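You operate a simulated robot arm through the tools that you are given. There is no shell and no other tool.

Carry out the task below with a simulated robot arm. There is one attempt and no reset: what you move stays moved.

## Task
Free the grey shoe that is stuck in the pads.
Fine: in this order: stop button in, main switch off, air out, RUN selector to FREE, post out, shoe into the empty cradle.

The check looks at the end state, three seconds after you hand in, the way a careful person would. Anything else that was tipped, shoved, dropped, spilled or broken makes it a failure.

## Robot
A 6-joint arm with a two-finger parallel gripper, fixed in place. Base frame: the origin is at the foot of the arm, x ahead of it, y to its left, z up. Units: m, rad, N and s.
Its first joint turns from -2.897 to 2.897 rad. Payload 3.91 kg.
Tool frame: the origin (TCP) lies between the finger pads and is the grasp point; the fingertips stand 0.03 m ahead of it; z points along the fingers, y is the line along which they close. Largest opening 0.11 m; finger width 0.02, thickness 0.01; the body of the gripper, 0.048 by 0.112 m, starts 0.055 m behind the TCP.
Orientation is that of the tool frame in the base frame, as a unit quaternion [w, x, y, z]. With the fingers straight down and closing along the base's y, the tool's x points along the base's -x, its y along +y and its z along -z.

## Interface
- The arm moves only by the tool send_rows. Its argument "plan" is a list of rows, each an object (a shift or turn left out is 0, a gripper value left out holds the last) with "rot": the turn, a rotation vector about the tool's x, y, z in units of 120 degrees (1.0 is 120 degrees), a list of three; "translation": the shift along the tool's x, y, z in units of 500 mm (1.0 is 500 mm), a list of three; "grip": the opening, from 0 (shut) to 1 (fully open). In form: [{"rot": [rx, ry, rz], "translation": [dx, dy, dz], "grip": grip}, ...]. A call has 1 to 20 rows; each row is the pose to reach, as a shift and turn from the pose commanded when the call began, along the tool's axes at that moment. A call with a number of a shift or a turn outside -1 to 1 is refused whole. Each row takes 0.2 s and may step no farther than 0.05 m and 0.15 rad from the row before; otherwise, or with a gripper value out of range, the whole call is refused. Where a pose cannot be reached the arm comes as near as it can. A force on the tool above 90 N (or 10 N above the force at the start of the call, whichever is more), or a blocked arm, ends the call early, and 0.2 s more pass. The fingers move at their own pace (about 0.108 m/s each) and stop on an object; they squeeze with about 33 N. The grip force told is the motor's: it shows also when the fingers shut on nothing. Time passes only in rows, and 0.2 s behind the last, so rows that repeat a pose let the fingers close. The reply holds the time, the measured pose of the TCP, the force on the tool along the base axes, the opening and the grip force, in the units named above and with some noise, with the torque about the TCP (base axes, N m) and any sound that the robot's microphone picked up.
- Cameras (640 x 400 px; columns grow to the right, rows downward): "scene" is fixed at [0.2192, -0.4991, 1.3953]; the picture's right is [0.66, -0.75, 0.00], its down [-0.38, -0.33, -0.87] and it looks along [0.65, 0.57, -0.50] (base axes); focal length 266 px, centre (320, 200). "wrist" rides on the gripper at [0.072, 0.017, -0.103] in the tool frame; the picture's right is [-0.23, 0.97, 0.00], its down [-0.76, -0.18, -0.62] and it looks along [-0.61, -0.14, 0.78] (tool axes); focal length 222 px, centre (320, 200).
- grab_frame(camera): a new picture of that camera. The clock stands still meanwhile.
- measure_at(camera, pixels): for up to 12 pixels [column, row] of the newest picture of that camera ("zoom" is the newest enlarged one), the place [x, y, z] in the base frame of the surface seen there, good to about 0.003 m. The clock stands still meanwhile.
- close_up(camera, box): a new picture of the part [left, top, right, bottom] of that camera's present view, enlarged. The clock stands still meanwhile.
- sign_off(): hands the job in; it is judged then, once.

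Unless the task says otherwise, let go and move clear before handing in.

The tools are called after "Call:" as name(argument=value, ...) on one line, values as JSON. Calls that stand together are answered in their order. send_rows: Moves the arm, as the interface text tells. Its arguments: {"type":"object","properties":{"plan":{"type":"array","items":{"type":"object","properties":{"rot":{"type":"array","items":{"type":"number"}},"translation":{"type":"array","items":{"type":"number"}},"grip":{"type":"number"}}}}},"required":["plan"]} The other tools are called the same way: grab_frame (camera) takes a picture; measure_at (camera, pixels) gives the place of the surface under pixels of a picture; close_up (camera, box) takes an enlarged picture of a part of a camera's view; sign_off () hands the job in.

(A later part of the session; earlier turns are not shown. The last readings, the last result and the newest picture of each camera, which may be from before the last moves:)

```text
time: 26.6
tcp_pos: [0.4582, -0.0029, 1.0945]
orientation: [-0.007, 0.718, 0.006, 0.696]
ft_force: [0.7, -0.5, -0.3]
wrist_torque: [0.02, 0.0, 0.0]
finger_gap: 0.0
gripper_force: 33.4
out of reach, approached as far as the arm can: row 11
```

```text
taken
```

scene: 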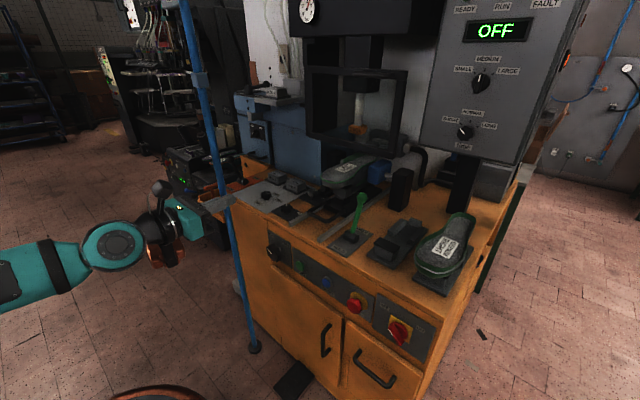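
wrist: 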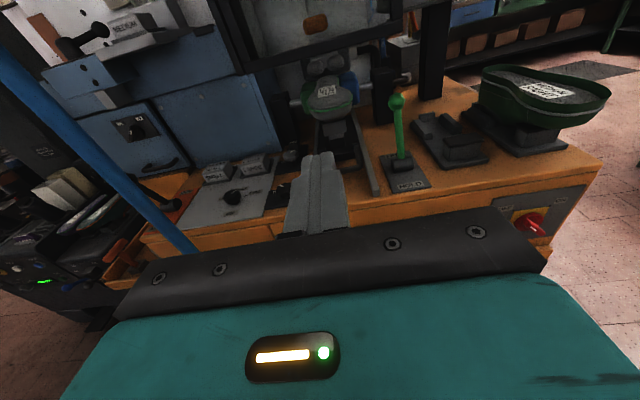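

The wrist camera now sees the whole table and the display reads OFF. Before going on I'll look closer at the carriage, the green lever and the cradle.

Call:
close_up(camera="wrist", box=[260, 40, 440, 200])

Call:
close_up(camera="wrist", box=[120, 120, 320, 245])

Call:
close_up(camera="wrist", box=[370, 50, 620, 210])

```text
2.50 times, centred on (350, 120) of wrist
```

zoom: 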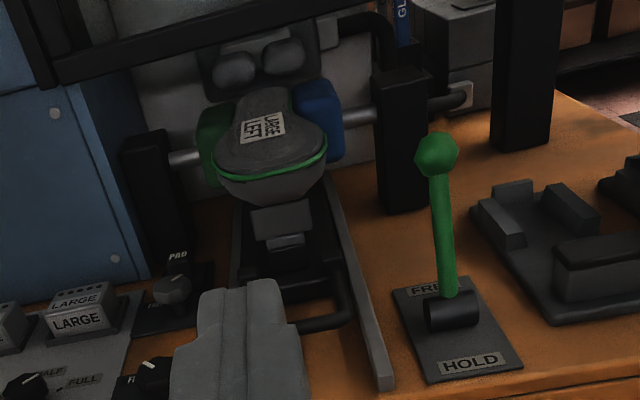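

```text
3.20 times, centred on (220, 182) of wrist
```

zoom: 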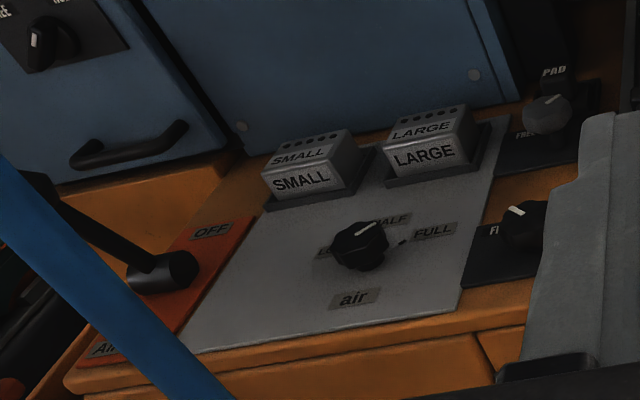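

```text
2.50 times, centred on (495, 130) of wrist
```

zoom: 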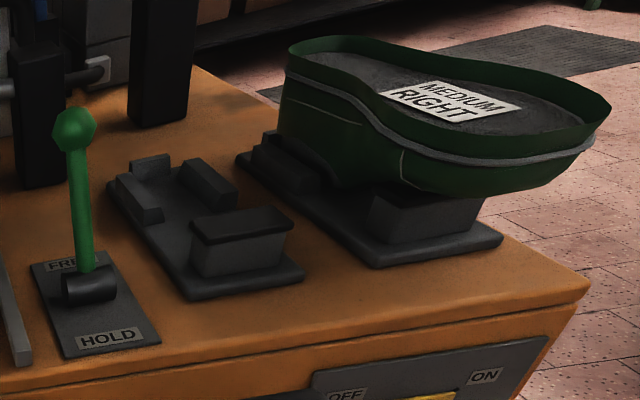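

The pads hold the shoe and the AIR lever stands beyond the pole. I'll move on at x≈0.46 to y≈0.44, keeping the fingertips more than 0.1 m short of the pole.

Call:
send_rows(plan=[{"translation": [0, -0.08, 0.0], "grip": 0}, {"translation": [0, -0.16, 0.0]}, {"translation": [0, -0.24, 0.0]}, {"translation": [0, -0.32, 0.0]}, {"translation": [0, -0.4, 0.0]}, {"translation": [0, -0.48, 0.0]}, {"translation": [0, -0.56, 0.0]}, {"translation": [0, -0.64, 0.0]}, {"translation": [0, -0.72, 0.0]}, {"translation": [0, -0.8, 0.0]}, {"translation": [0, -0.88, 0.0]}])

Call:
grab_frame(camera="scene")

Call:
grab_frame(camera="wrist")

```text
time: 29.0
tcp_pos: [0.4584, -0.004, 1.111]
orientation: [-0.001, 0.707, 0.001, 0.707]
ft_force: [-0.9, 0.3, -0.8]
wrist_torque: [0.04, -0.01, -0.01]
finger_gap: 0.0003
gripper_force: 33.0
out of reach, approached as far as the arm can: row 1, 2, 3, 4, 5, 6, 7, 8, 9, 10, 11
```

```text
taken
```

scene: 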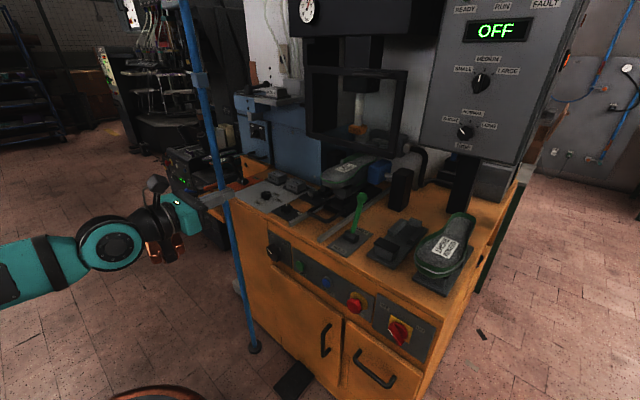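

```text
taken
```

wrist: 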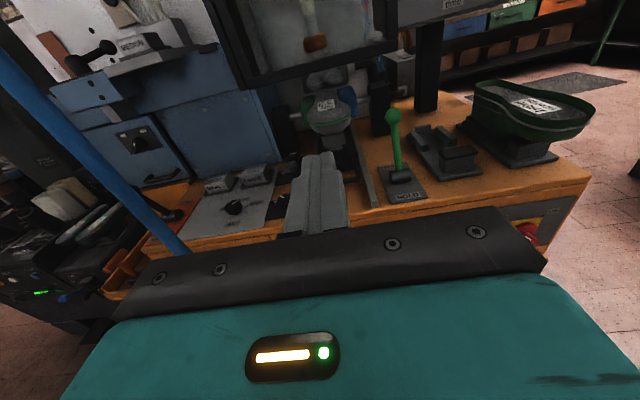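

The arm did not get past y≈0 in this wrist posture; every row was reported out of reach. I'll send one zero-shift row to find out which pose counts as commanded now.

Call:
send_rows(plan=[{"translation": [0, 0, 0], "grip": 0}])

```text
time: 29.4
tcp_pos: [0.4563, -0.0041, 1.1102]
orientation: [0.001, 0.708, 0.002, 0.707]
ft_force: [0.3, 0.9, 0.8]
wrist_torque: [0.01, -0.01, -0.02]
finger_gap: 0.0001
gripper_force: 32.7
```

The commanded pose was clamped to the measured one, so continuing is safe. I'll unwind by moving back to y≈-0.24 and rolling −120°, then tilt the tool down again so the wrist can cross to the left side.

Call:
send_rows(plan=[{"translation": [-0.015, 0.0315, 0], "rot": [0, 0, -0.0667], "grip": 0}, {"translation": [-0.03, 0.063, 0], "rot": [0, 0, -0.1333]}, {"translation": [-0.044, 0.094, 0], "rot": [0, 0, -0.2]}, {"translation": [-0.059, 0.126, 0], "rot": [0, 0, -0.2667]}, {"translation": [-0.073, 0.157, 0], "rot": [0, 0, -0.3333]}, {"translation": [-0.088, 0.189, 0], "rot": [0, 0, -0.4]}, {"translation": [-0.103, 0.22, 0], "rot": [0, 0, -0.4667]}, {"translation": [-0.117, 0.252, 0], "rot": [0, 0, -0.5333]}, {"translation": [-0.132, 0.283, 0], "rot": [0, 0, -0.6]}, {"translation": [-0.147, 0.315, 0], "rot": [0, 0, -0.6667]}, {"translation": [-0.161, 0.346, 0], "rot": [0, 0, -0.7333]}, {"translation": [-0.176, 0.378, 0], "rot": [0, 0, -0.8]}, {"translation": [-0.191, 0.409, 0], "rot": [0, 0, -0.8667]}, {"translation": [-0.205, 0.441, 0], "rot": [0, 0, -0.9333]}, {"translation": [-0.22, 0.472, 0], "rot": [0, 0, -1.0]}])

```text
time: 32.6
tcp_pos: [0.4527, -0.2337, 1.0228]
orientation: [0.614, 0.353, 0.612, 0.352]
ft_force: [-1.1, 0.0, -0.3]
wrist_torque: [0.0, 0.0, -0.01]
finger_gap: 0.0
gripper_force: 33.0
```

The tool is at roll 60° near (0.453, -0.234, 1.02). I'll finish the roll to 0°.

Call:
send_rows(plan=[{"rot": [0, 0, -0.0625], "grip": 0}, {"rot": [0, 0, -0.125]}, {"rot": [0, 0, -0.1875]}, {"rot": [0, 0, -0.25]}, {"rot": [0, 0, -0.3125]}, {"rot": [0, 0, -0.375]}, {"rot": [0, 0, -0.4375]}, {"rot": [0, 0, -0.5]}, {"rot": [0, 0, -0.5]}])

```text
time: 34.6
tcp_pos: [0.4534, -0.2349, 1.0221]
orientation: [0.707, 0.001, 0.707, -0.002]
ft_force: [-0.3, 0.0, -0.7]
wrist_torque: [0.0, 0.03, 0.0]
finger_gap: 0.0
gripper_force: 33.3
```

Roll is back to 0° at (0.453, -0.235, 1.022). I'll reverse the first motion, tilting the tool down while rising to about (0.58, -0.02, 1.22).

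Call:
send_rows(plan=[{"translation": [-0.033, 0.0358, 0.0211], "rot": [0, 0.0625, 0], "grip": 0}, {"translation": [-0.066, 0.0717, 0.0422], "rot": [0, 0.125, 0]}, {"translation": [-0.099, 0.1075, 0.0633], "rot": [0, 0.1875, 0]}, {"translation": [-0.132, 0.1433, 0.0843], "rot": [0, 0.25, 0]}, {"translation": [-0.165, 0.1792, 0.1054], "rot": [0, 0.3125, 0]}, {"translation": [-0.198, 0.215, 0.1265], "rot": [0, 0.375, 0]}, {"translation": [-0.231, 0.2508, 0.1476], "rot": [0, 0.4375, 0]}, {"translation": [-0.264, 0.2867, 0.1687], "rot": [0, 0.5, 0]}, {"translation": [-0.297, 0.3225, 0.1898], "rot": [0, 0.5625, 0]}, {"translation": [-0.33, 0.3583, 0.2108], "rot": [0, 0.625, 0]}, {"translation": [-0.363, 0.3942, 0.2319], "rot": [0, 0.6875, 0]}, {"translation": [-0.396, 0.43, 0.253], "rot": [0, 0.75, 0]}])

Call:
grab_frame(camera="scene")

```text
time: 37.2
tcp_pos: [0.5775, -0.0176, 1.2192]
orientation: [0.0, 0.002, 1.0, -0.001]
ft_force: [-0.7, 0.6, 0.7]
wrist_torque: [0.06, -0.08, -0.01]
finger_gap: 0.0001
gripper_force: 33.3
```

```text
taken
```

scene: 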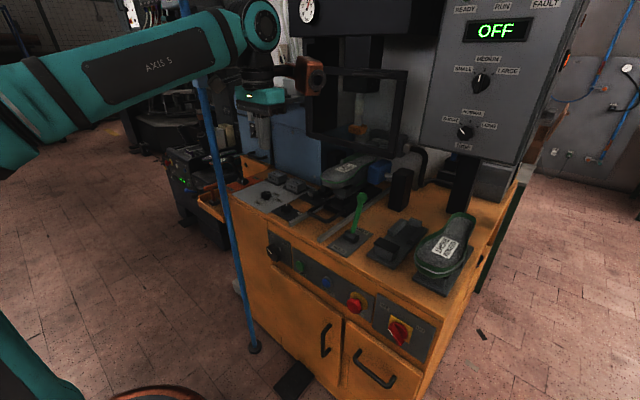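

The arm is back in its starting posture with the display showing OFF. I'll pull in to a radius of about 0.4 m and swing left, inside the pole at radius 0.685.

Call:
send_rows(plan=[{"translation": [0.09, 0, 0.01], "grip": 0}, {"translation": [0.18, 0, 0.02]}, {"translation": [0.27, 0.01, 0.03]}, {"translation": [0.36, 0.03, 0.04]}, {"translation": [0.37, 0.1, 0.04]}, {"translation": [0.38, 0.19, 0.04]}, {"translation": [0.39, 0.28, 0.04]}, {"translation": [0.41, 0.37, 0.04]}, {"translation": [0.43, 0.46, 0.04]}, {"translation": [0.45, 0.55, 0.04]}, {"translation": [0.47, 0.64, 0.04]}, {"translation": [0.49, 0.73, 0.04]}, {"translation": [0.51, 0.81, 0.04]}, {"translation": [0.52, 0.88, 0.04]}])

Call:
grab_frame(camera="scene")

Call:
grab_frame(camera="wrist")

```text
time: 40.2
tcp_pos: [0.3225, 0.4211, 1.2013]
orientation: [0.001, 0.001, 1.0, 0.0]
ft_force: [-1.1, -0.1, 0.2]
wrist_torque: [0.04, -0.05, -0.04]
finger_gap: 0.0001
gripper_force: 32.5
```

```text
taken
```

scene: 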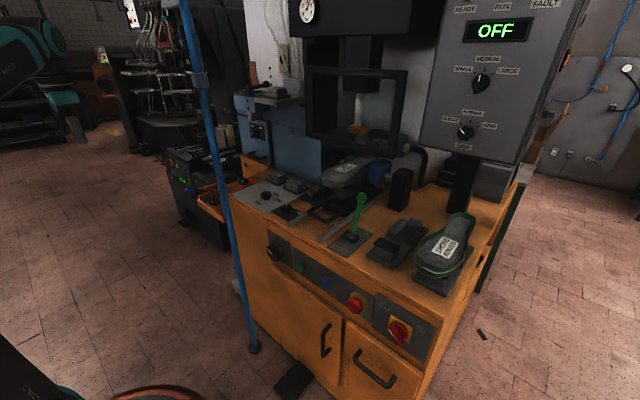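

```text
taken
```

wrist: 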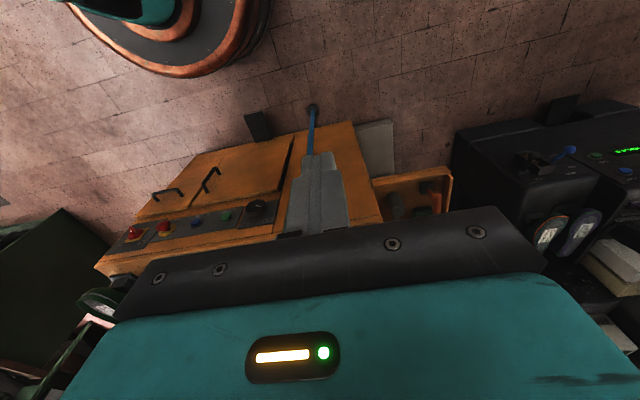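

The arm is on the left side at (0.32, 0.42, 1.20) with the pole well clear. I'll roll the hand −120° here in free space so that the camera ends up above the fingers once tilted forward.

Call:
send_rows(plan=[{"rot": [0, 0, -0.0667], "grip": 0}, {"rot": [0, 0, -0.1333]}, {"rot": [0, 0, -0.2]}, {"rot": [0, 0, -0.2667]}, {"rot": [0, 0, -0.3333]}, {"rot": [0, 0, -0.4]}, {"rot": [0, 0, -0.4667]}, {"rot": [0, 0, -0.5333]}, {"rot": [0, 0, -0.6]}, {"rot": [0, 0, -0.6667]}, {"rot": [0, 0, -0.7333]}, {"rot": [0, 0, -0.8]}, {"rot": [0, 0, -0.8667]}, {"rot": [0, 0, -0.9333]}, {"rot": [0, 0, -1.0]}])

```text
time: 43.4
tcp_pos: [0.3221, 0.4228, 1.1999]
orientation: [0.0, 0.866, -0.5, 0.001]
ft_force: [-1.0, 0.0, 0.3]
wrist_torque: [-0.02, 0.04, -0.03]
finger_gap: 0.0003
gripper_force: 32.9
```

The −120° roll worked. I'll do the remaining −60° and look.

Call:
send_rows(plan=[{"rot": [0, 0, -0.0625], "grip": 0}, {"rot": [0, 0, -0.125]}, {"rot": [0, 0, -0.1875]}, {"rot": [0, 0, -0.25]}, {"rot": [0, 0, -0.3125]}, {"rot": [0, 0, -0.375]}, {"rot": [0, 0, -0.4375]}, {"rot": [0, 0, -0.5]}])

```text
time: 45.2
tcp_pos: [0.3204, 0.4202, 1.1988]
orientation: [0.0, 1.0, -0.001, 0.001]
ft_force: [0.2, -0.2, -0.2]
wrist_torque: [-0.03, -0.01, -0.01]
finger_gap: 0.0002
gripper_force: 32.3
```

The hand is flipped with tool x along +X. I'll tilt it 45° forward and move to about (0.50, 0.445, 1.10) to view the AIR lever.

Call:
send_rows(plan=[{"translation": [0.06, -0.008, 0.033], "rot": [0, 0.0625, 0], "grip": 0}, {"translation": [0.12, -0.017, 0.067], "rot": [0, 0.125, 0]}, {"translation": [0.18, -0.025, 0.1], "rot": [0, 0.1875, 0]}, {"translation": [0.24, -0.033, 0.133], "rot": [0, 0.25, 0]}, {"translation": [0.3, -0.042, 0.167], "rot": [0, 0.3125, 0]}, {"translation": [0.36, -0.05, 0.2], "rot": [0, 0.375, 0]}])

Call:
grab_frame(camera="scene")

Call:
grab_frame(camera="wrist")

```text
time: 46.6
tcp_pos: [0.502, 0.446, 1.1]
orientation: [0.001, 0.923, -0.001, 0.385]
ft_force: [-0.1, -0.4, 1.2]
wrist_torque: [0.02, 0.01, 0.03]
finger_gap: 0.0
gripper_force: 33.3
```

```text
taken
```

scene: 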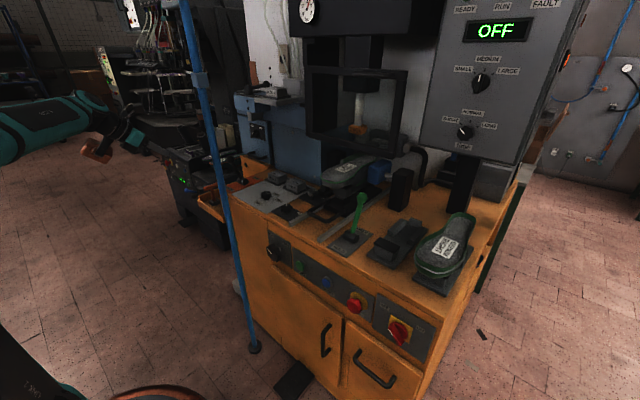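

```text
taken
```

wrist: 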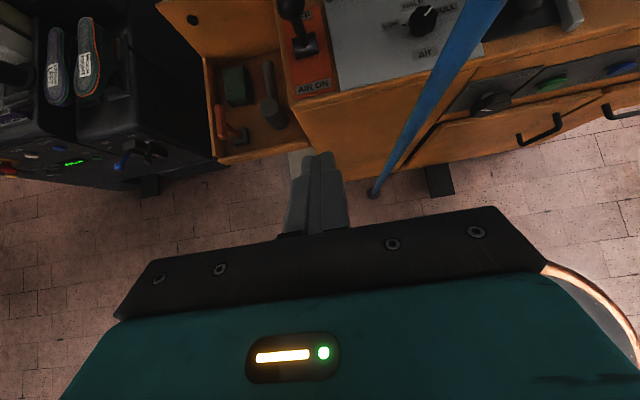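

The AIR lever is at the top of the wrist picture (300,40). I'll tilt the tool 30° further towards horizontal to bring it into view.

Call:
send_rows(plan=[{"rot": [0, 0.0625, 0], "grip": 0}, {"rot": [0, 0.125, 0]}, {"rot": [0, 0.1875, 0]}, {"rot": [0, 0.25, 0]}, {"rot": [0, 0.25, 0]}])

Call:
grab_frame(camera="wrist")

```text
time: 47.8
tcp_pos: [0.5011, 0.4462, 1.1003]
orientation: [0.002, 0.792, -0.001, 0.61]
ft_force: [-0.3, -0.5, 0.1]
wrist_torque: [0.02, 0.0, 0.01]
finger_gap: 0.0
gripper_force: 32.9
```

```text
taken
```

wrist: 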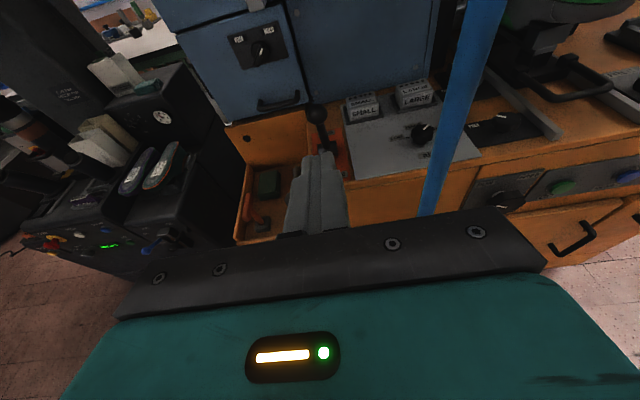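

Call:
close_up(camera="wrist", box=[250, 80, 410, 190])

Call:
close_up(camera="wrist", box=[320, 60, 620, 240])

```text
3.64 times, centred on (330, 135) of wrist
```

zoom: 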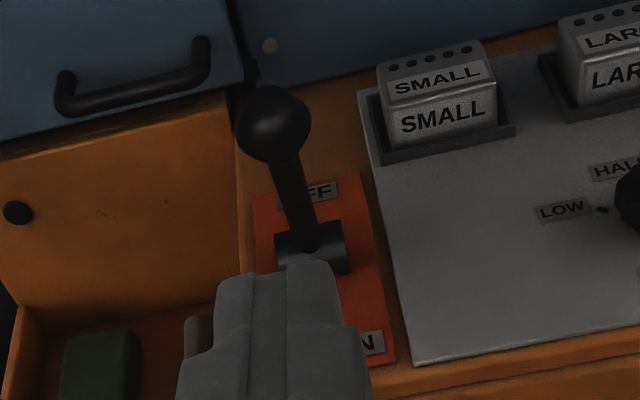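

```text
2.13 times, centred on (470, 150) of wrist
```

zoom: 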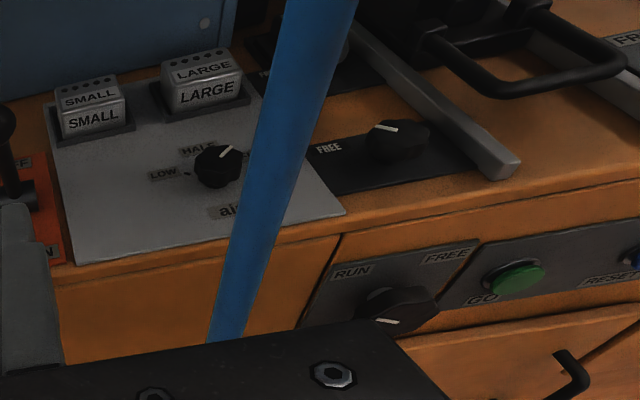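

The AIR lever's ball is at (275,125) in the first close-up, with the OFF label behind it and the ON label in front. I'll measure its points.

Call:
close_up(camera="wrist", box=[270, 80, 390, 180])

Call:
measure_at(camera="zoom", pixels=[[240, 110], [215, 80], [270, 150], [265, 210], [280, 260], [290, 300], [250, 300], [345, 300], [240, 250], [330, 240], [150, 60], [180, 10]])

```text
4.00 times, centred on (330, 130) of wrist
```

zoom: 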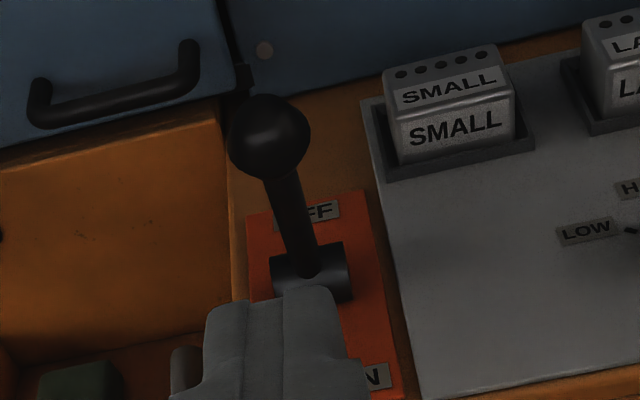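

```text
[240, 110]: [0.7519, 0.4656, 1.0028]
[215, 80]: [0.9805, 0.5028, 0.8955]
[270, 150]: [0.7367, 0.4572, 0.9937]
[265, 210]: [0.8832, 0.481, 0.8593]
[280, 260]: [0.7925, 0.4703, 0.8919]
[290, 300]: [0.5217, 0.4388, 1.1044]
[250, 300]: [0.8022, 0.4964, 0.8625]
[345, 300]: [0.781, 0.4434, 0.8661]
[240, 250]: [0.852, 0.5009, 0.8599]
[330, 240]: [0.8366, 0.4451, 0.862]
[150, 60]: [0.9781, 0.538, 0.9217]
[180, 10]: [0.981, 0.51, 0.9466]
```

The ball centre is about (0.752, 0.459, 1.0) and its hub is at (0.79, 0.47, 0.885), so pushing +x swings it to OFF. I'll bring the closed fingertips to just in front of the ball.

Call:
send_rows(plan=[{"translation": [-0.014, -0.0043, 0.069], "grip": 0}, {"translation": [-0.028, -0.0087, 0.138]}, {"translation": [-0.042, -0.013, 0.207]}, {"translation": [-0.056, -0.0173, 0.276]}, {"translation": [-0.07, -0.0217, 0.345]}, {"translation": [-0.0837, -0.026, 0.4138]}, {"translation": [-0.0837, -0.026, 0.4138]}])

Call:
grab_frame(camera="wrist")

Call:
grab_frame(camera="scene")

Call:
close_up(camera="scene", box=[140, 110, 300, 210])

```text
time: 49.4
tcp_pos: [0.6883, 0.459, 1.0041]
orientation: [0.001, 0.793, -0.001, 0.609]
ft_force: [-1.0, 0.1, -0.2]
wrist_torque: [0.01, 0.0, 0.02]
finger_gap: 0.0004
gripper_force: 33.3
```

```text
taken
```

wrist: 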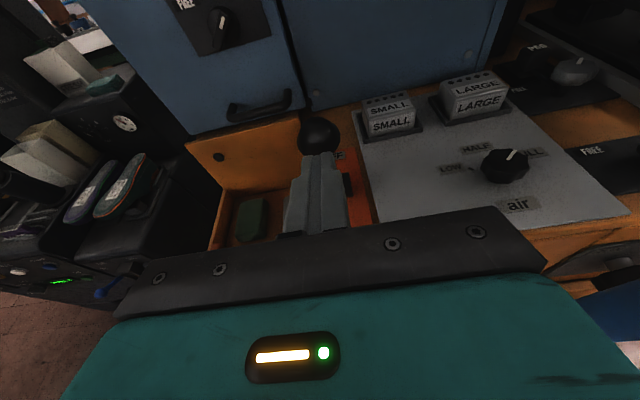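

```text
taken
```

scene: 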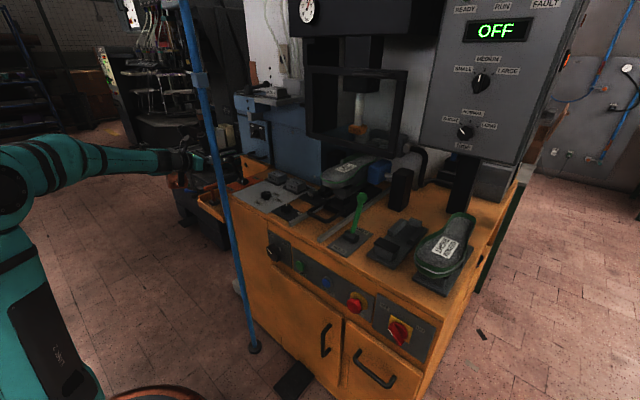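

```text
4.00 times, centred on (220, 160) of scene
```

zoom: 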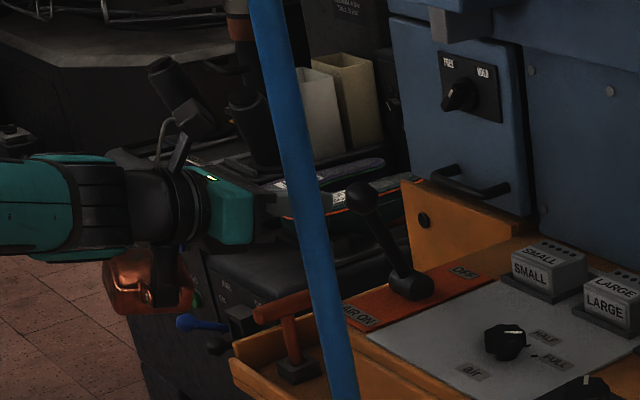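

The fingertips line up with the ball at (320,133). I'll push along +x in 10 mm steps.

Call:
send_rows(plan=[{"translation": [0.0052, 0, 0.0193], "grip": 0}, {"translation": [0.0104, 0, 0.0386]}, {"translation": [0.0155, 0, 0.058]}, {"translation": [0.0207, 0, 0.0773]}, {"translation": [0.0259, 0, 0.0966]}, {"translation": [0.0311, 0, 0.1159]}, {"translation": [0.0363, 0, 0.1352]}])

Call:
grab_frame(camera="wrist")

Call:
close_up(camera="scene", box=[140, 110, 300, 210])

Call:
close_up(camera="scene", box=[290, 0, 330, 30])

```text
time: 51.0
tcp_pos: [0.761, 0.4585, 1.005]
orientation: [0.0, 0.793, 0.0, 0.609]
ft_force: [-0.3, 0.2, 0.2]
wrist_torque: [0.0, -0.01, 0.01]
finger_gap: 0.0
gripper_force: 32.8
```

```text
taken
```

wrist: 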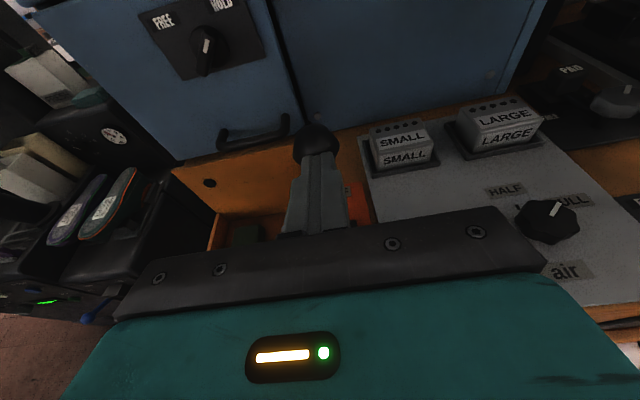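

```text
4.00 times, centred on (220, 160) of scene
```

zoom: 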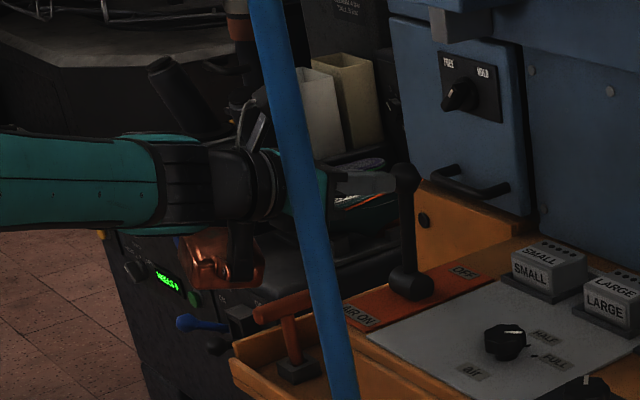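

```text
13.33 times, centred on (310, 15) of scene
```

zoom: 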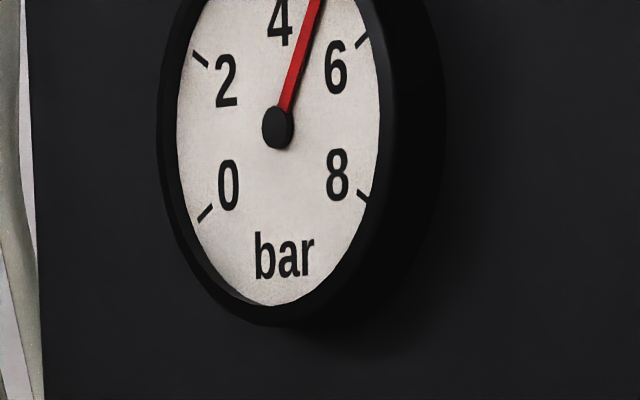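

The lever is upright now and the gauge still shows about 5 bar. I'll keep pushing towards OFF.

Call:
send_rows(plan=[{"translation": [0.0041, 0, 0.0155], "grip": 0}, {"translation": [0.0083, 0, 0.0309]}, {"translation": [0.0124, 0, 0.0464]}, {"translation": [0.0166, 0, 0.0618]}, {"translation": [0.0207, 0, 0.0773]}])

Call:
close_up(camera="scene", box=[140, 110, 300, 210])

Call:
close_up(camera="scene", box=[290, 0, 330, 30])

Call:
grab_frame(camera="wrist")

```text
time: 52.3
tcp_pos: [0.7942, 0.4595, 1.0076]
orientation: [0.001, 0.793, -0.001, 0.609]
ft_force: [-87.2, -15.7, -3.4]
wrist_torque: [-0.52, 1.28, -0.27]
finger_gap: 0.0
gripper_force: 32.8
stopped in row 5: the force on the tool passed its limit at 96 N (the readings are from after the stop); the commanded pose is now the measured one
```

```text
4.00 times, centred on (220, 160) of scene
```

zoom: 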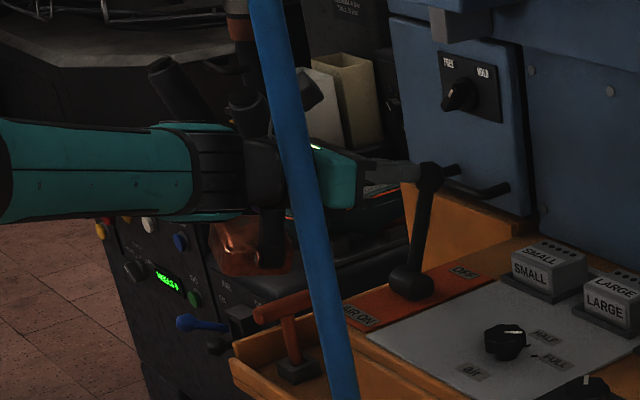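

```text
13.33 times, centred on (310, 15) of scene
```

zoom: 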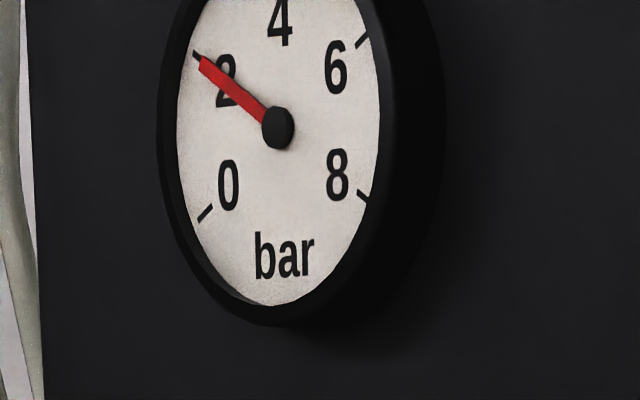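

```text
taken
```

wrist: 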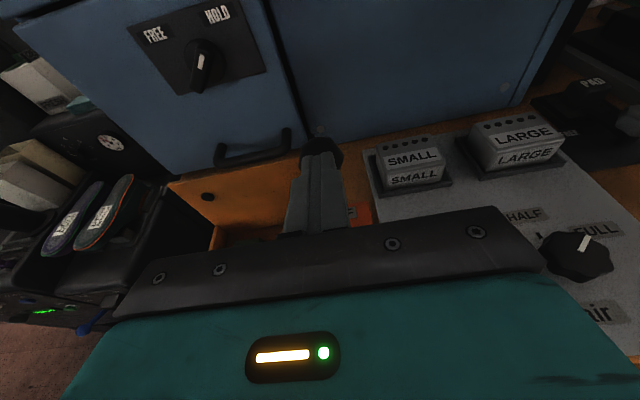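

The lever hit its OFF stop (96 N) and the gauge is falling, now about 2 bar. I'll back off along −x and let it bleed.

Call:
send_rows(plan=[{"translation": [-0.0104, 0, -0.0386], "grip": 0}, {"translation": [-0.0259, 0, -0.0966]}, {"translation": [-0.0414, 0, -0.1546]}, {"translation": [-0.057, 0.004, -0.2126]}, {"translation": [-0.0725, 0.01, -0.2705]}, {"translation": [-0.0777, 0.016, -0.34]}, {"translation": [-0.04, 0.02, -0.42]}, {"translation": [0.0, 0.024, -0.5]}])

Call:
close_up(camera="scene", box=[290, 0, 330, 30])

Call:
close_up(camera="scene", box=[180, 130, 300, 210])

Call:
grab_frame(camera="wrist")

```text
time: 54.1
tcp_pos: [0.5569, 0.4456, 1.0689]
orientation: [0.002, 0.794, -0.001, 0.608]
ft_force: [0.2, 0.1, -0.1]
wrist_torque: [0.0, -0.03, -0.02]
finger_gap: 0.0
gripper_force: 32.7
```

```text
13.33 times, centred on (310, 15) of scene
```

zoom: 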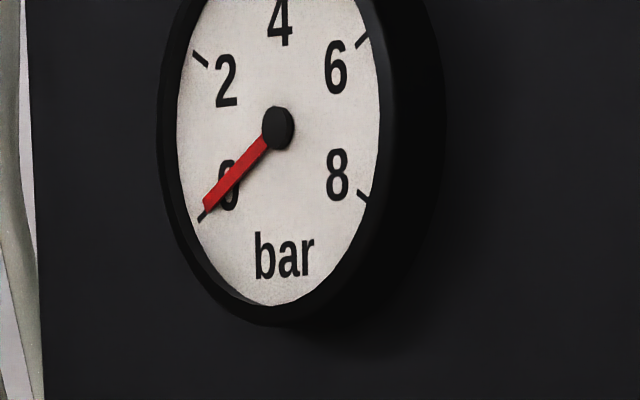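

```text
5.00 times, centred on (240, 170) of scene
```

zoom: 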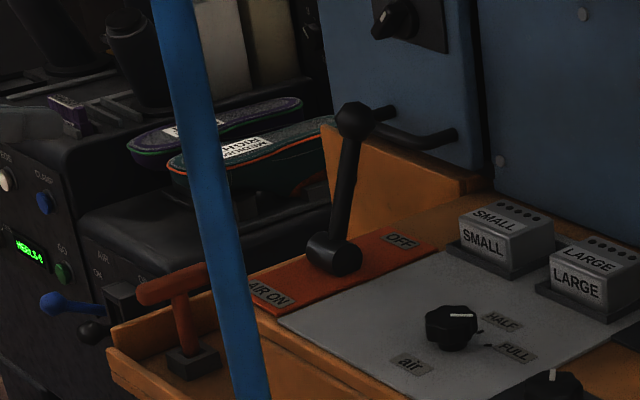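

```text
taken
```

wrist: 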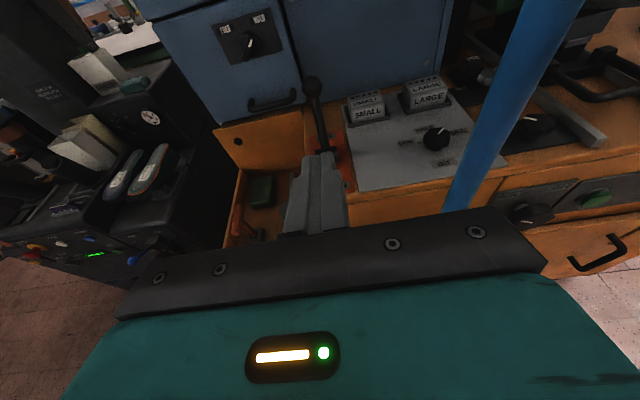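

The gauge reads 0 and the lever stands at OFF, so the air is out. Next is the RUN selector at (0.658, 0.114, 0.754); I'll level the tool and pull back to x≈0.45, inside the pole.

Call:
send_rows(plan=[{"translation": [-0.031, 0.011, -0.066], "rot": [0, 0.0417, 0], "grip": 0}, {"translation": [-0.061, 0.021, -0.131], "rot": [0, 0.0833, 0]}, {"translation": [-0.092, 0.032, -0.197], "rot": [0, 0.125, 0]}, {"translation": [-0.092, 0.032, -0.197], "rot": [0, 0.125, 0]}])

```text
time: 55.1
tcp_pos: [0.4499, 0.4317, 1.0521]
orientation: [0.001, 0.708, 0.0, 0.706]
ft_force: [0.5, -0.3, -0.3]
wrist_torque: [0.0, 0.0, 0.01]
finger_gap: 0.0
gripper_force: 32.8
```

The tool is level at (0.450, 0.432, 1.052). I'll move right past the pole at x≈0.45 to y≈0.2, lowering slightly.

Call:
send_rows(plan=[{"translation": [-0.02, 0.077, 0], "grip": 0}, {"translation": [-0.05, 0.153, 0]}, {"translation": [-0.08, 0.23, 0]}, {"translation": [-0.1, 0.307, 0]}, {"translation": [-0.12, 0.383, 0]}, {"translation": [-0.14, 0.46, 0]}])

Call:
grab_frame(camera="wrist")

Call:
grab_frame(camera="scene")

```text
time: 56.5
tcp_pos: [0.4481, 0.2027, 0.984]
orientation: [0.002, 0.708, -0.001, 0.706]
ft_force: [-0.1, 0.2, -0.1]
wrist_torque: [0.0, 0.0, 0.01]
finger_gap: 0.0
gripper_force: 33.1
```

```text
taken
```

wrist: 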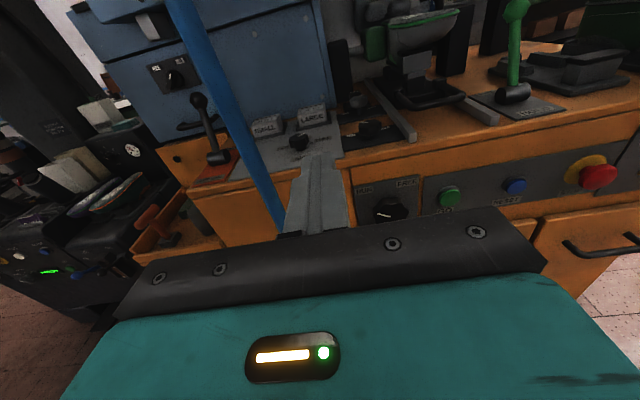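

```text
taken
```

scene: 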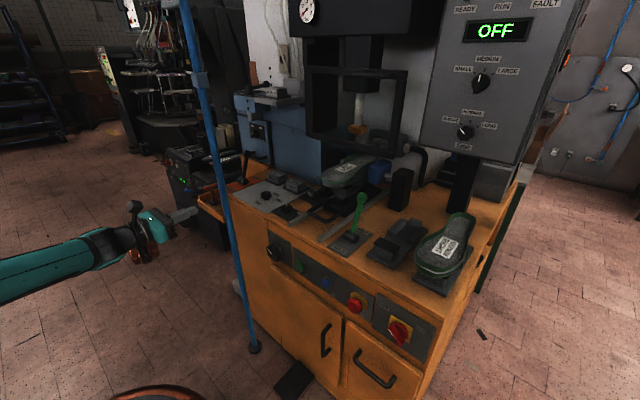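

Good view of the panel. I'll enlarge the carriage, knobs and RUN selector areas to read them before continuing.

Call:
close_up(camera="wrist", box=[320, 150, 480, 240])

Call:
close_up(camera="wrist", box=[330, 0, 560, 150])

```text
4.00 times, centred on (400, 195) of wrist
```

zoom: 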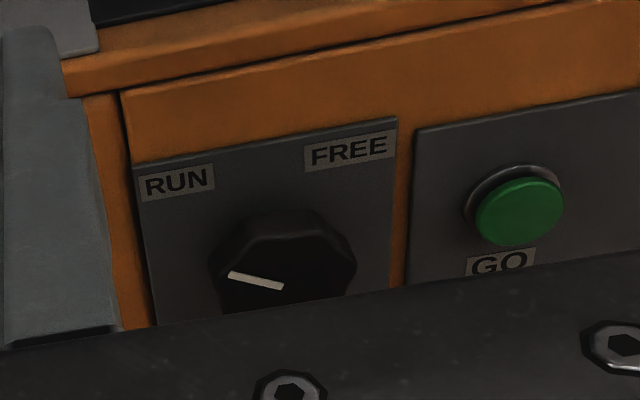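

```text
2.67 times, centred on (445, 75) of wrist
```

zoom: 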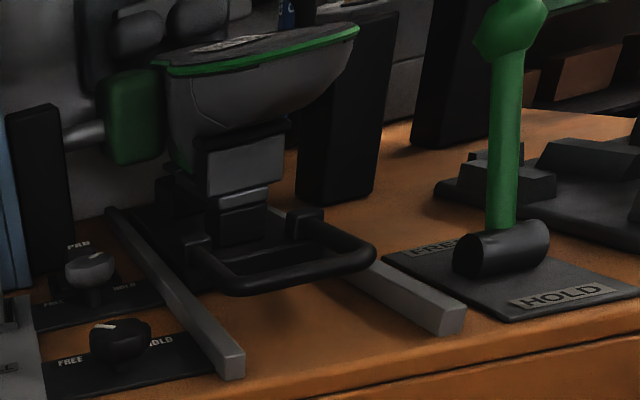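

The RUN selector's pointer is toward RUN. I'll move down in front of it to about (0.52, 0.114, 0.82) and measure the knob.

Call:
send_rows(plan=[{"translation": [-0.04, 0.04, 0.02], "grip": 0.5}, {"translation": [-0.1, 0.08, 0.05]}, {"translation": [-0.16, 0.12, 0.08]}, {"translation": [-0.22, 0.15, 0.1]}, {"translation": [-0.28, 0.172, 0.12]}, {"translation": [-0.32, 0.172, 0.14]}])

Call:
grab_frame(camera="wrist")

```text
time: 57.9
tcp_pos: [0.5813, 0.1454, 0.8695]
orientation: [0.001, 0.708, 0.0, 0.706]
ft_force: [0.5, -0.4, 0.4]
wrist_torque: [0.02, 0.04, -0.03]
finger_gap: 0.055
gripper_force: 0.0
out of reach, approached as far as the arm can: row 2, 3, 4, 5, 6
```

```text
taken
```

wrist: 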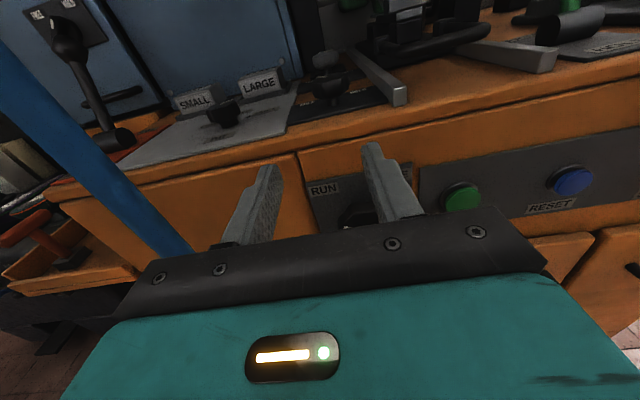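

The arm cannot fold closer than about 0.45 m here (it stopped at (0.581, 0.145, 0.870)), so I'll approach the knob by coming down from above at x≈0.645. First I'll measure the knob from the scene camera.

Call:
close_up(camera="scene", box=[250, 220, 330, 280])

Call:
measure_at(camera="zoom", pixels=[[170, 250], [130, 240], [150, 200], [200, 300], [215, 250], [140, 225], [155, 235], [300, 180], [120, 120], [300, 300]])

```text
6.67 times, centred on (290, 250) of scene
```

zoom: 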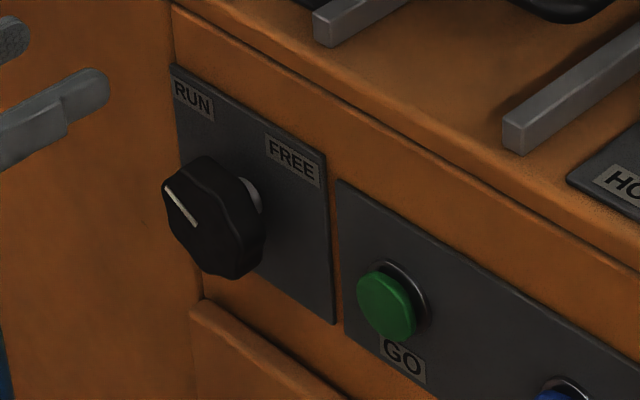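

```text
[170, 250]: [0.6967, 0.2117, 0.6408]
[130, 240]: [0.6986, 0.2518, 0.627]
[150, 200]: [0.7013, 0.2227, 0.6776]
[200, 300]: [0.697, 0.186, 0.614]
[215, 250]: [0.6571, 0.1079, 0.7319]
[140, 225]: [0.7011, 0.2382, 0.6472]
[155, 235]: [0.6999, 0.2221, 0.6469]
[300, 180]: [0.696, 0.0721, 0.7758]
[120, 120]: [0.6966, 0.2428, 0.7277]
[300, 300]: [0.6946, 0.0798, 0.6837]
```

Call:
measure_at(camera="zoom", pixels=[[205, 225], [180, 200], [195, 222], [168, 185], [235, 265], [185, 255], [205, 165], [245, 205], [215, 270], [190, 180], [255, 240], [230, 220]])

```text
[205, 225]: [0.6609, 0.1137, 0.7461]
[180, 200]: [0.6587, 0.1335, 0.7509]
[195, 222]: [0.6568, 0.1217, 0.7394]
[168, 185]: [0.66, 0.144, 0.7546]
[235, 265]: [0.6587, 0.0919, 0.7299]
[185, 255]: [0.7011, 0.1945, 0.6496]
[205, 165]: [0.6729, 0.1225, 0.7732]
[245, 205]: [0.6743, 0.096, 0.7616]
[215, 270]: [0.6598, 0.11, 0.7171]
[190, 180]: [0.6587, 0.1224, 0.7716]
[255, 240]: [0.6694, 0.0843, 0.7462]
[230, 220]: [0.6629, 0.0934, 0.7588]
```

The knob's front face is at x≈0.659 with a diameter of about 0.06, centred near (y,z)=(0.114, 0.745). I'll back up and pitch the tool 20° down to measure it precisely from the wrist camera.

Call:
send_rows(plan=[{"translation": [0.05, 0, -0.03], "rot": [0, -0.0417, 0], "grip": 0.77}, {"translation": [0.1, -0.01, -0.07], "rot": [0, -0.0833, 0]}, {"translation": [0.15, -0.02, -0.12], "rot": [0, -0.125, 0]}, {"translation": [0.18, -0.03, -0.16], "rot": [0, -0.1667, 0]}, {"translation": [0.18, -0.03, -0.16], "rot": [0, -0.1667, 0]}])

Call:
grab_frame(camera="wrist")

```text
time: 59.1
tcp_pos: [0.5015, 0.1605, 0.9595]
orientation: [0.0, 0.82, 0.0, 0.573]
ft_force: [-0.1, 0.7, 0.2]
wrist_torque: [-0.04, 0.03, 0.01]
finger_gap: 0.0846
gripper_force: 0.0
```

```text
taken
```

wrist: 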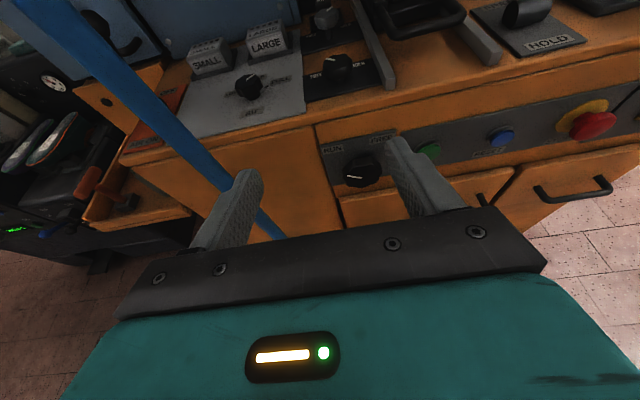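

Call:
close_up(camera="wrist", box=[310, 120, 440, 210])

Call:
measure_at(camera="zoom", pixels=[[240, 260], [170, 240], [330, 255], [250, 320], [230, 200], [185, 270], [230, 275], [110, 140], [340, 95], [60, 125], [150, 330]])

Call:
close_up(camera="wrist", box=[290, 0, 420, 100])

```text
4.44 times, centred on (375, 165) of wrist
```

zoom: 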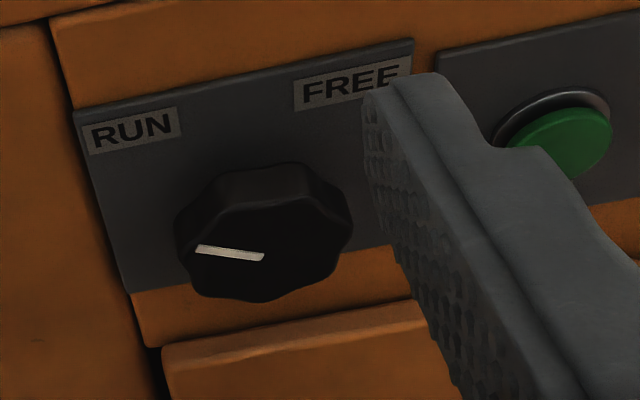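

```text
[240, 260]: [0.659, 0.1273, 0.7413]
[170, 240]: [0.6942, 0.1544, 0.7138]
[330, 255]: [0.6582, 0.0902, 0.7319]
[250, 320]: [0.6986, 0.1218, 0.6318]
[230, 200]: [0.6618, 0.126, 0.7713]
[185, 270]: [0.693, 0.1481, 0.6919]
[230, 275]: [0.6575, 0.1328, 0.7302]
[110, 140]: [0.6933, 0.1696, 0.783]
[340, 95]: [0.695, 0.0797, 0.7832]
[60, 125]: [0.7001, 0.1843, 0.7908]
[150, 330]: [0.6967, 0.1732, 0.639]
```

```text
4.00 times, centred on (355, 50) of wrist
```

zoom: 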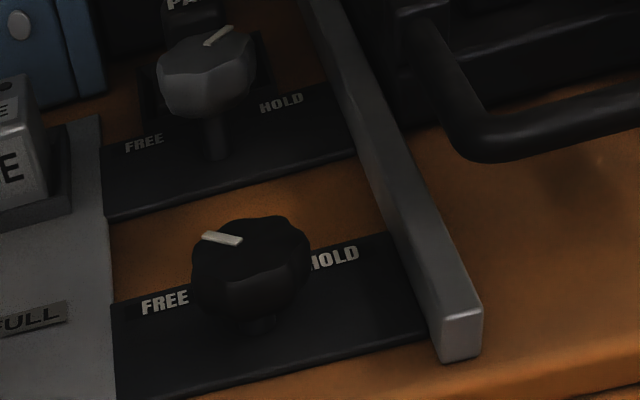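

The pointer runs from the knob centre leftwards toward RUN. I'll measure the pointer and edges exactly.

Call:
close_up(camera="wrist", box=[335, 150, 395, 190])

```text
10.00 times, centred on (365, 170) of wrist
```

zoom: 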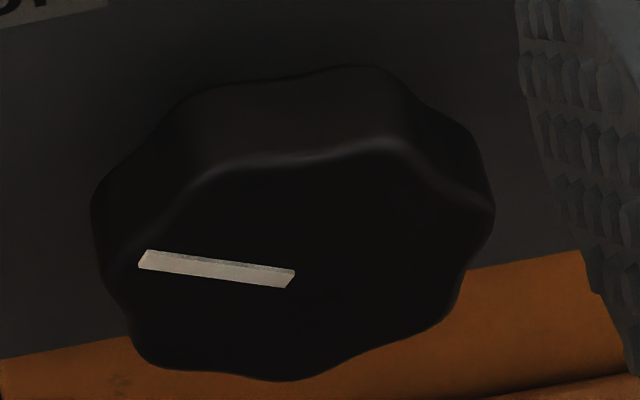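

Call:
measure_at(camera="zoom", pixels=[[145, 260], [180, 265], [220, 270], [255, 275], [288, 280], [120, 290], [460, 270], [280, 375], [220, 170], [390, 150], [150, 345], [410, 340]])

```text
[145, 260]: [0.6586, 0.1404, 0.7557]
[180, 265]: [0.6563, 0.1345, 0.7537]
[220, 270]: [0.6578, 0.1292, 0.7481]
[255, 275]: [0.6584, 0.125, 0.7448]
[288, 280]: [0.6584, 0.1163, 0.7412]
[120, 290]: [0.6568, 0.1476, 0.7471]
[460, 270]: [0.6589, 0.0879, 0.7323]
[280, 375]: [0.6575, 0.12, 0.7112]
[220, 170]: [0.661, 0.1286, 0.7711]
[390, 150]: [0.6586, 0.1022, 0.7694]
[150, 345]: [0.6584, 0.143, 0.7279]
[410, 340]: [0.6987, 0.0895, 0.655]
```

The knob centre is (0.117, 0.7405) and the pointer sits about 59° left of vertical, so FREE is probably about +120° away. I'll check the table's front edge before descending in front of it.

Call:
grab_frame(camera="wrist")

Call:
measure_at(camera="wrist", pixels=[[340, 105], [340, 112], [340, 118], [340, 125], [340, 135], [300, 120], [420, 100], [390, 85], [385, 70], [375, 80], [340, 65], [360, 105]])

```text
taken
```

wrist: 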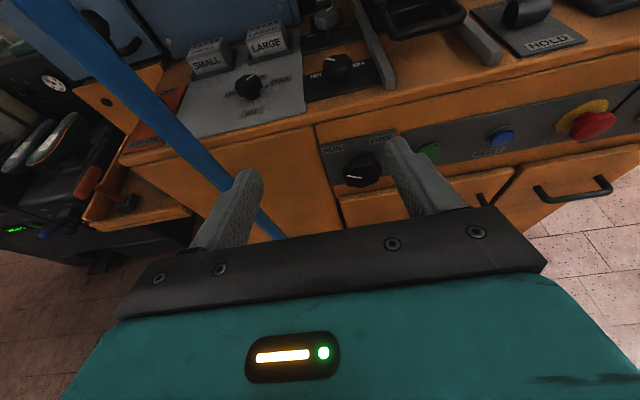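

```text
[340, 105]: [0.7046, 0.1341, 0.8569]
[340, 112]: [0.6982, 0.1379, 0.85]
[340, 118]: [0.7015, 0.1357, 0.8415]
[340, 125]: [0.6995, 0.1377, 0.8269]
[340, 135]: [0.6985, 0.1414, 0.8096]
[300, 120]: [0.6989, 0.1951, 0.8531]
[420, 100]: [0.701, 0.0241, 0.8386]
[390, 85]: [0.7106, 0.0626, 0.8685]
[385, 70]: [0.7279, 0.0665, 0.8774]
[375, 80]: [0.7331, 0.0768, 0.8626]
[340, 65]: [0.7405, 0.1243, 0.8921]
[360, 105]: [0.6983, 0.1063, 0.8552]
```

The table front is flat at x≈0.70, so fingertips at x≈0.675 stay clear. I'll level the tool and move to above the knob with the fingers open.

Call:
send_rows(plan=[{"translation": [-0.0148, 0.0145, 0.0563], "rot": [0, 0.0278, 0], "grip": 0.77}, {"translation": [-0.0296, 0.029, 0.1126], "rot": [0, 0.0556, 0]}, {"translation": [-0.0445, 0.0435, 0.1689], "rot": [0, 0.0833, 0]}, {"translation": [-0.0593, 0.058, 0.2252], "rot": [0, 0.1111, 0]}, {"translation": [-0.0741, 0.0725, 0.2815], "rot": [0, 0.1389, 0]}, {"translation": [-0.0889, 0.087, 0.3378], "rot": [0, 0.1667, 0]}, {"translation": [-0.0889, 0.087, 0.3378], "rot": [0, 0.1667, 0]}])

Call:
grab_frame(camera="scene")

Call:
grab_frame(camera="wrist")

```text
time: 60.7
tcp_pos: [0.6434, 0.1165, 0.8591]
orientation: [0.001, 0.707, -0.001, 0.707]
ft_force: [0.3, 0.2, 0.3]
wrist_torque: [0.02, -0.03, 0.04]
finger_gap: 0.0846
gripper_force: 0.1
```

```text
taken
```

scene: 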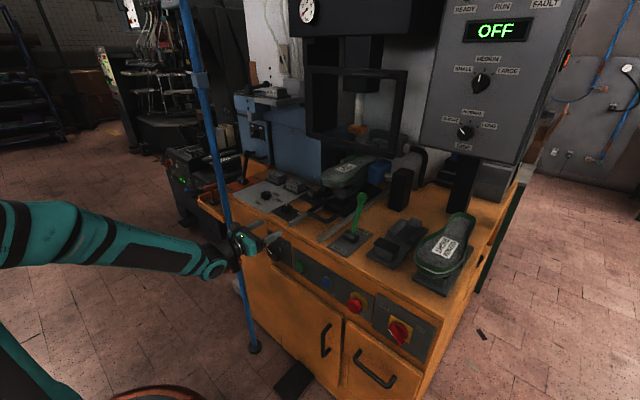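

```text
taken
```

wrist: 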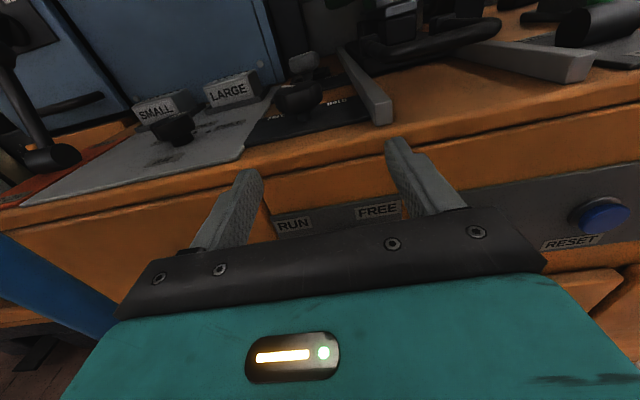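

The tool is above the knob at (0.643, 0.1165, 0.859). I'll lower it straight down so the fingers straddle the knob.

Call:
send_rows(plan=[{"translation": [-0.05, 0, 0.004], "grip": 0.77}, {"translation": [-0.1, 0, 0.004]}, {"translation": [-0.15, 0, 0.004]}, {"translation": [-0.2, 0, 0.004]}, {"translation": [-0.237, 0, 0.004]}])

Call:
grab_frame(camera="wrist")

Call:
close_up(camera="scene", box=[230, 210, 330, 275])

```text
time: 61.9
tcp_pos: [0.6531, 0.1173, 0.7421]
orientation: [0.002, 0.709, 0.0, 0.706]
ft_force: [-0.1, 0.3, 0.1]
wrist_torque: [-0.04, 0.03, 0.01]
finger_gap: 0.0848
gripper_force: 0.1
out of reach, approached as far as the arm can: row 4, 5
```

```text
taken
```

wrist: 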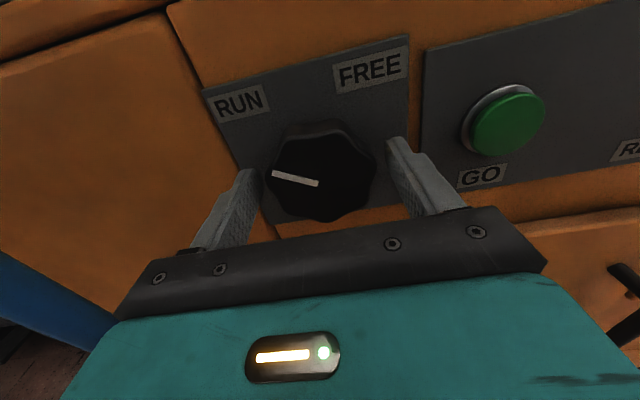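

```text
6.15 times, centred on (280, 242) of scene
```

zoom: 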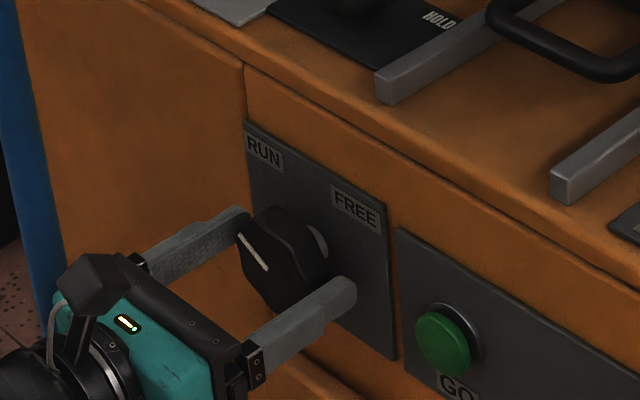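

The fingers straddle the knob (325,175) with tips at x≈0.683, just clear of the panel. I'll close them on the knob.

Call:
send_rows(plan=[{"grip": 0.5}, {"grip": 0.2}, {"grip": 0.2}, {"grip": 0.2}])

Call:
grab_frame(camera="wrist")

```text
time: 62.9
tcp_pos: [0.6518, 0.1175, 0.7428]
orientation: [0.002, 0.709, -0.001, 0.705]
ft_force: [-2.0, -4.6, -3.7]
wrist_torque: [0.06, -0.13, -0.08]
finger_gap: 0.0647
gripper_force: 44.8
```

```text
taken
```

wrist: 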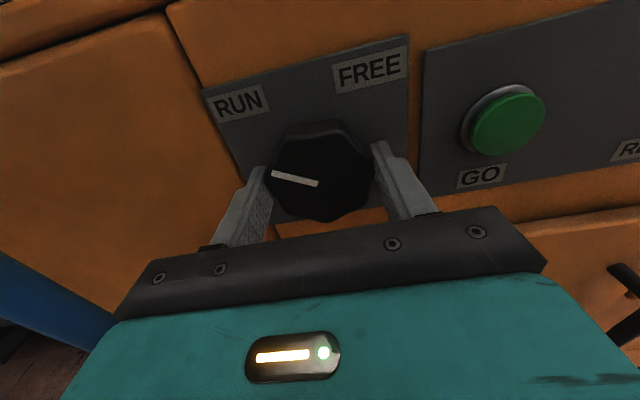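

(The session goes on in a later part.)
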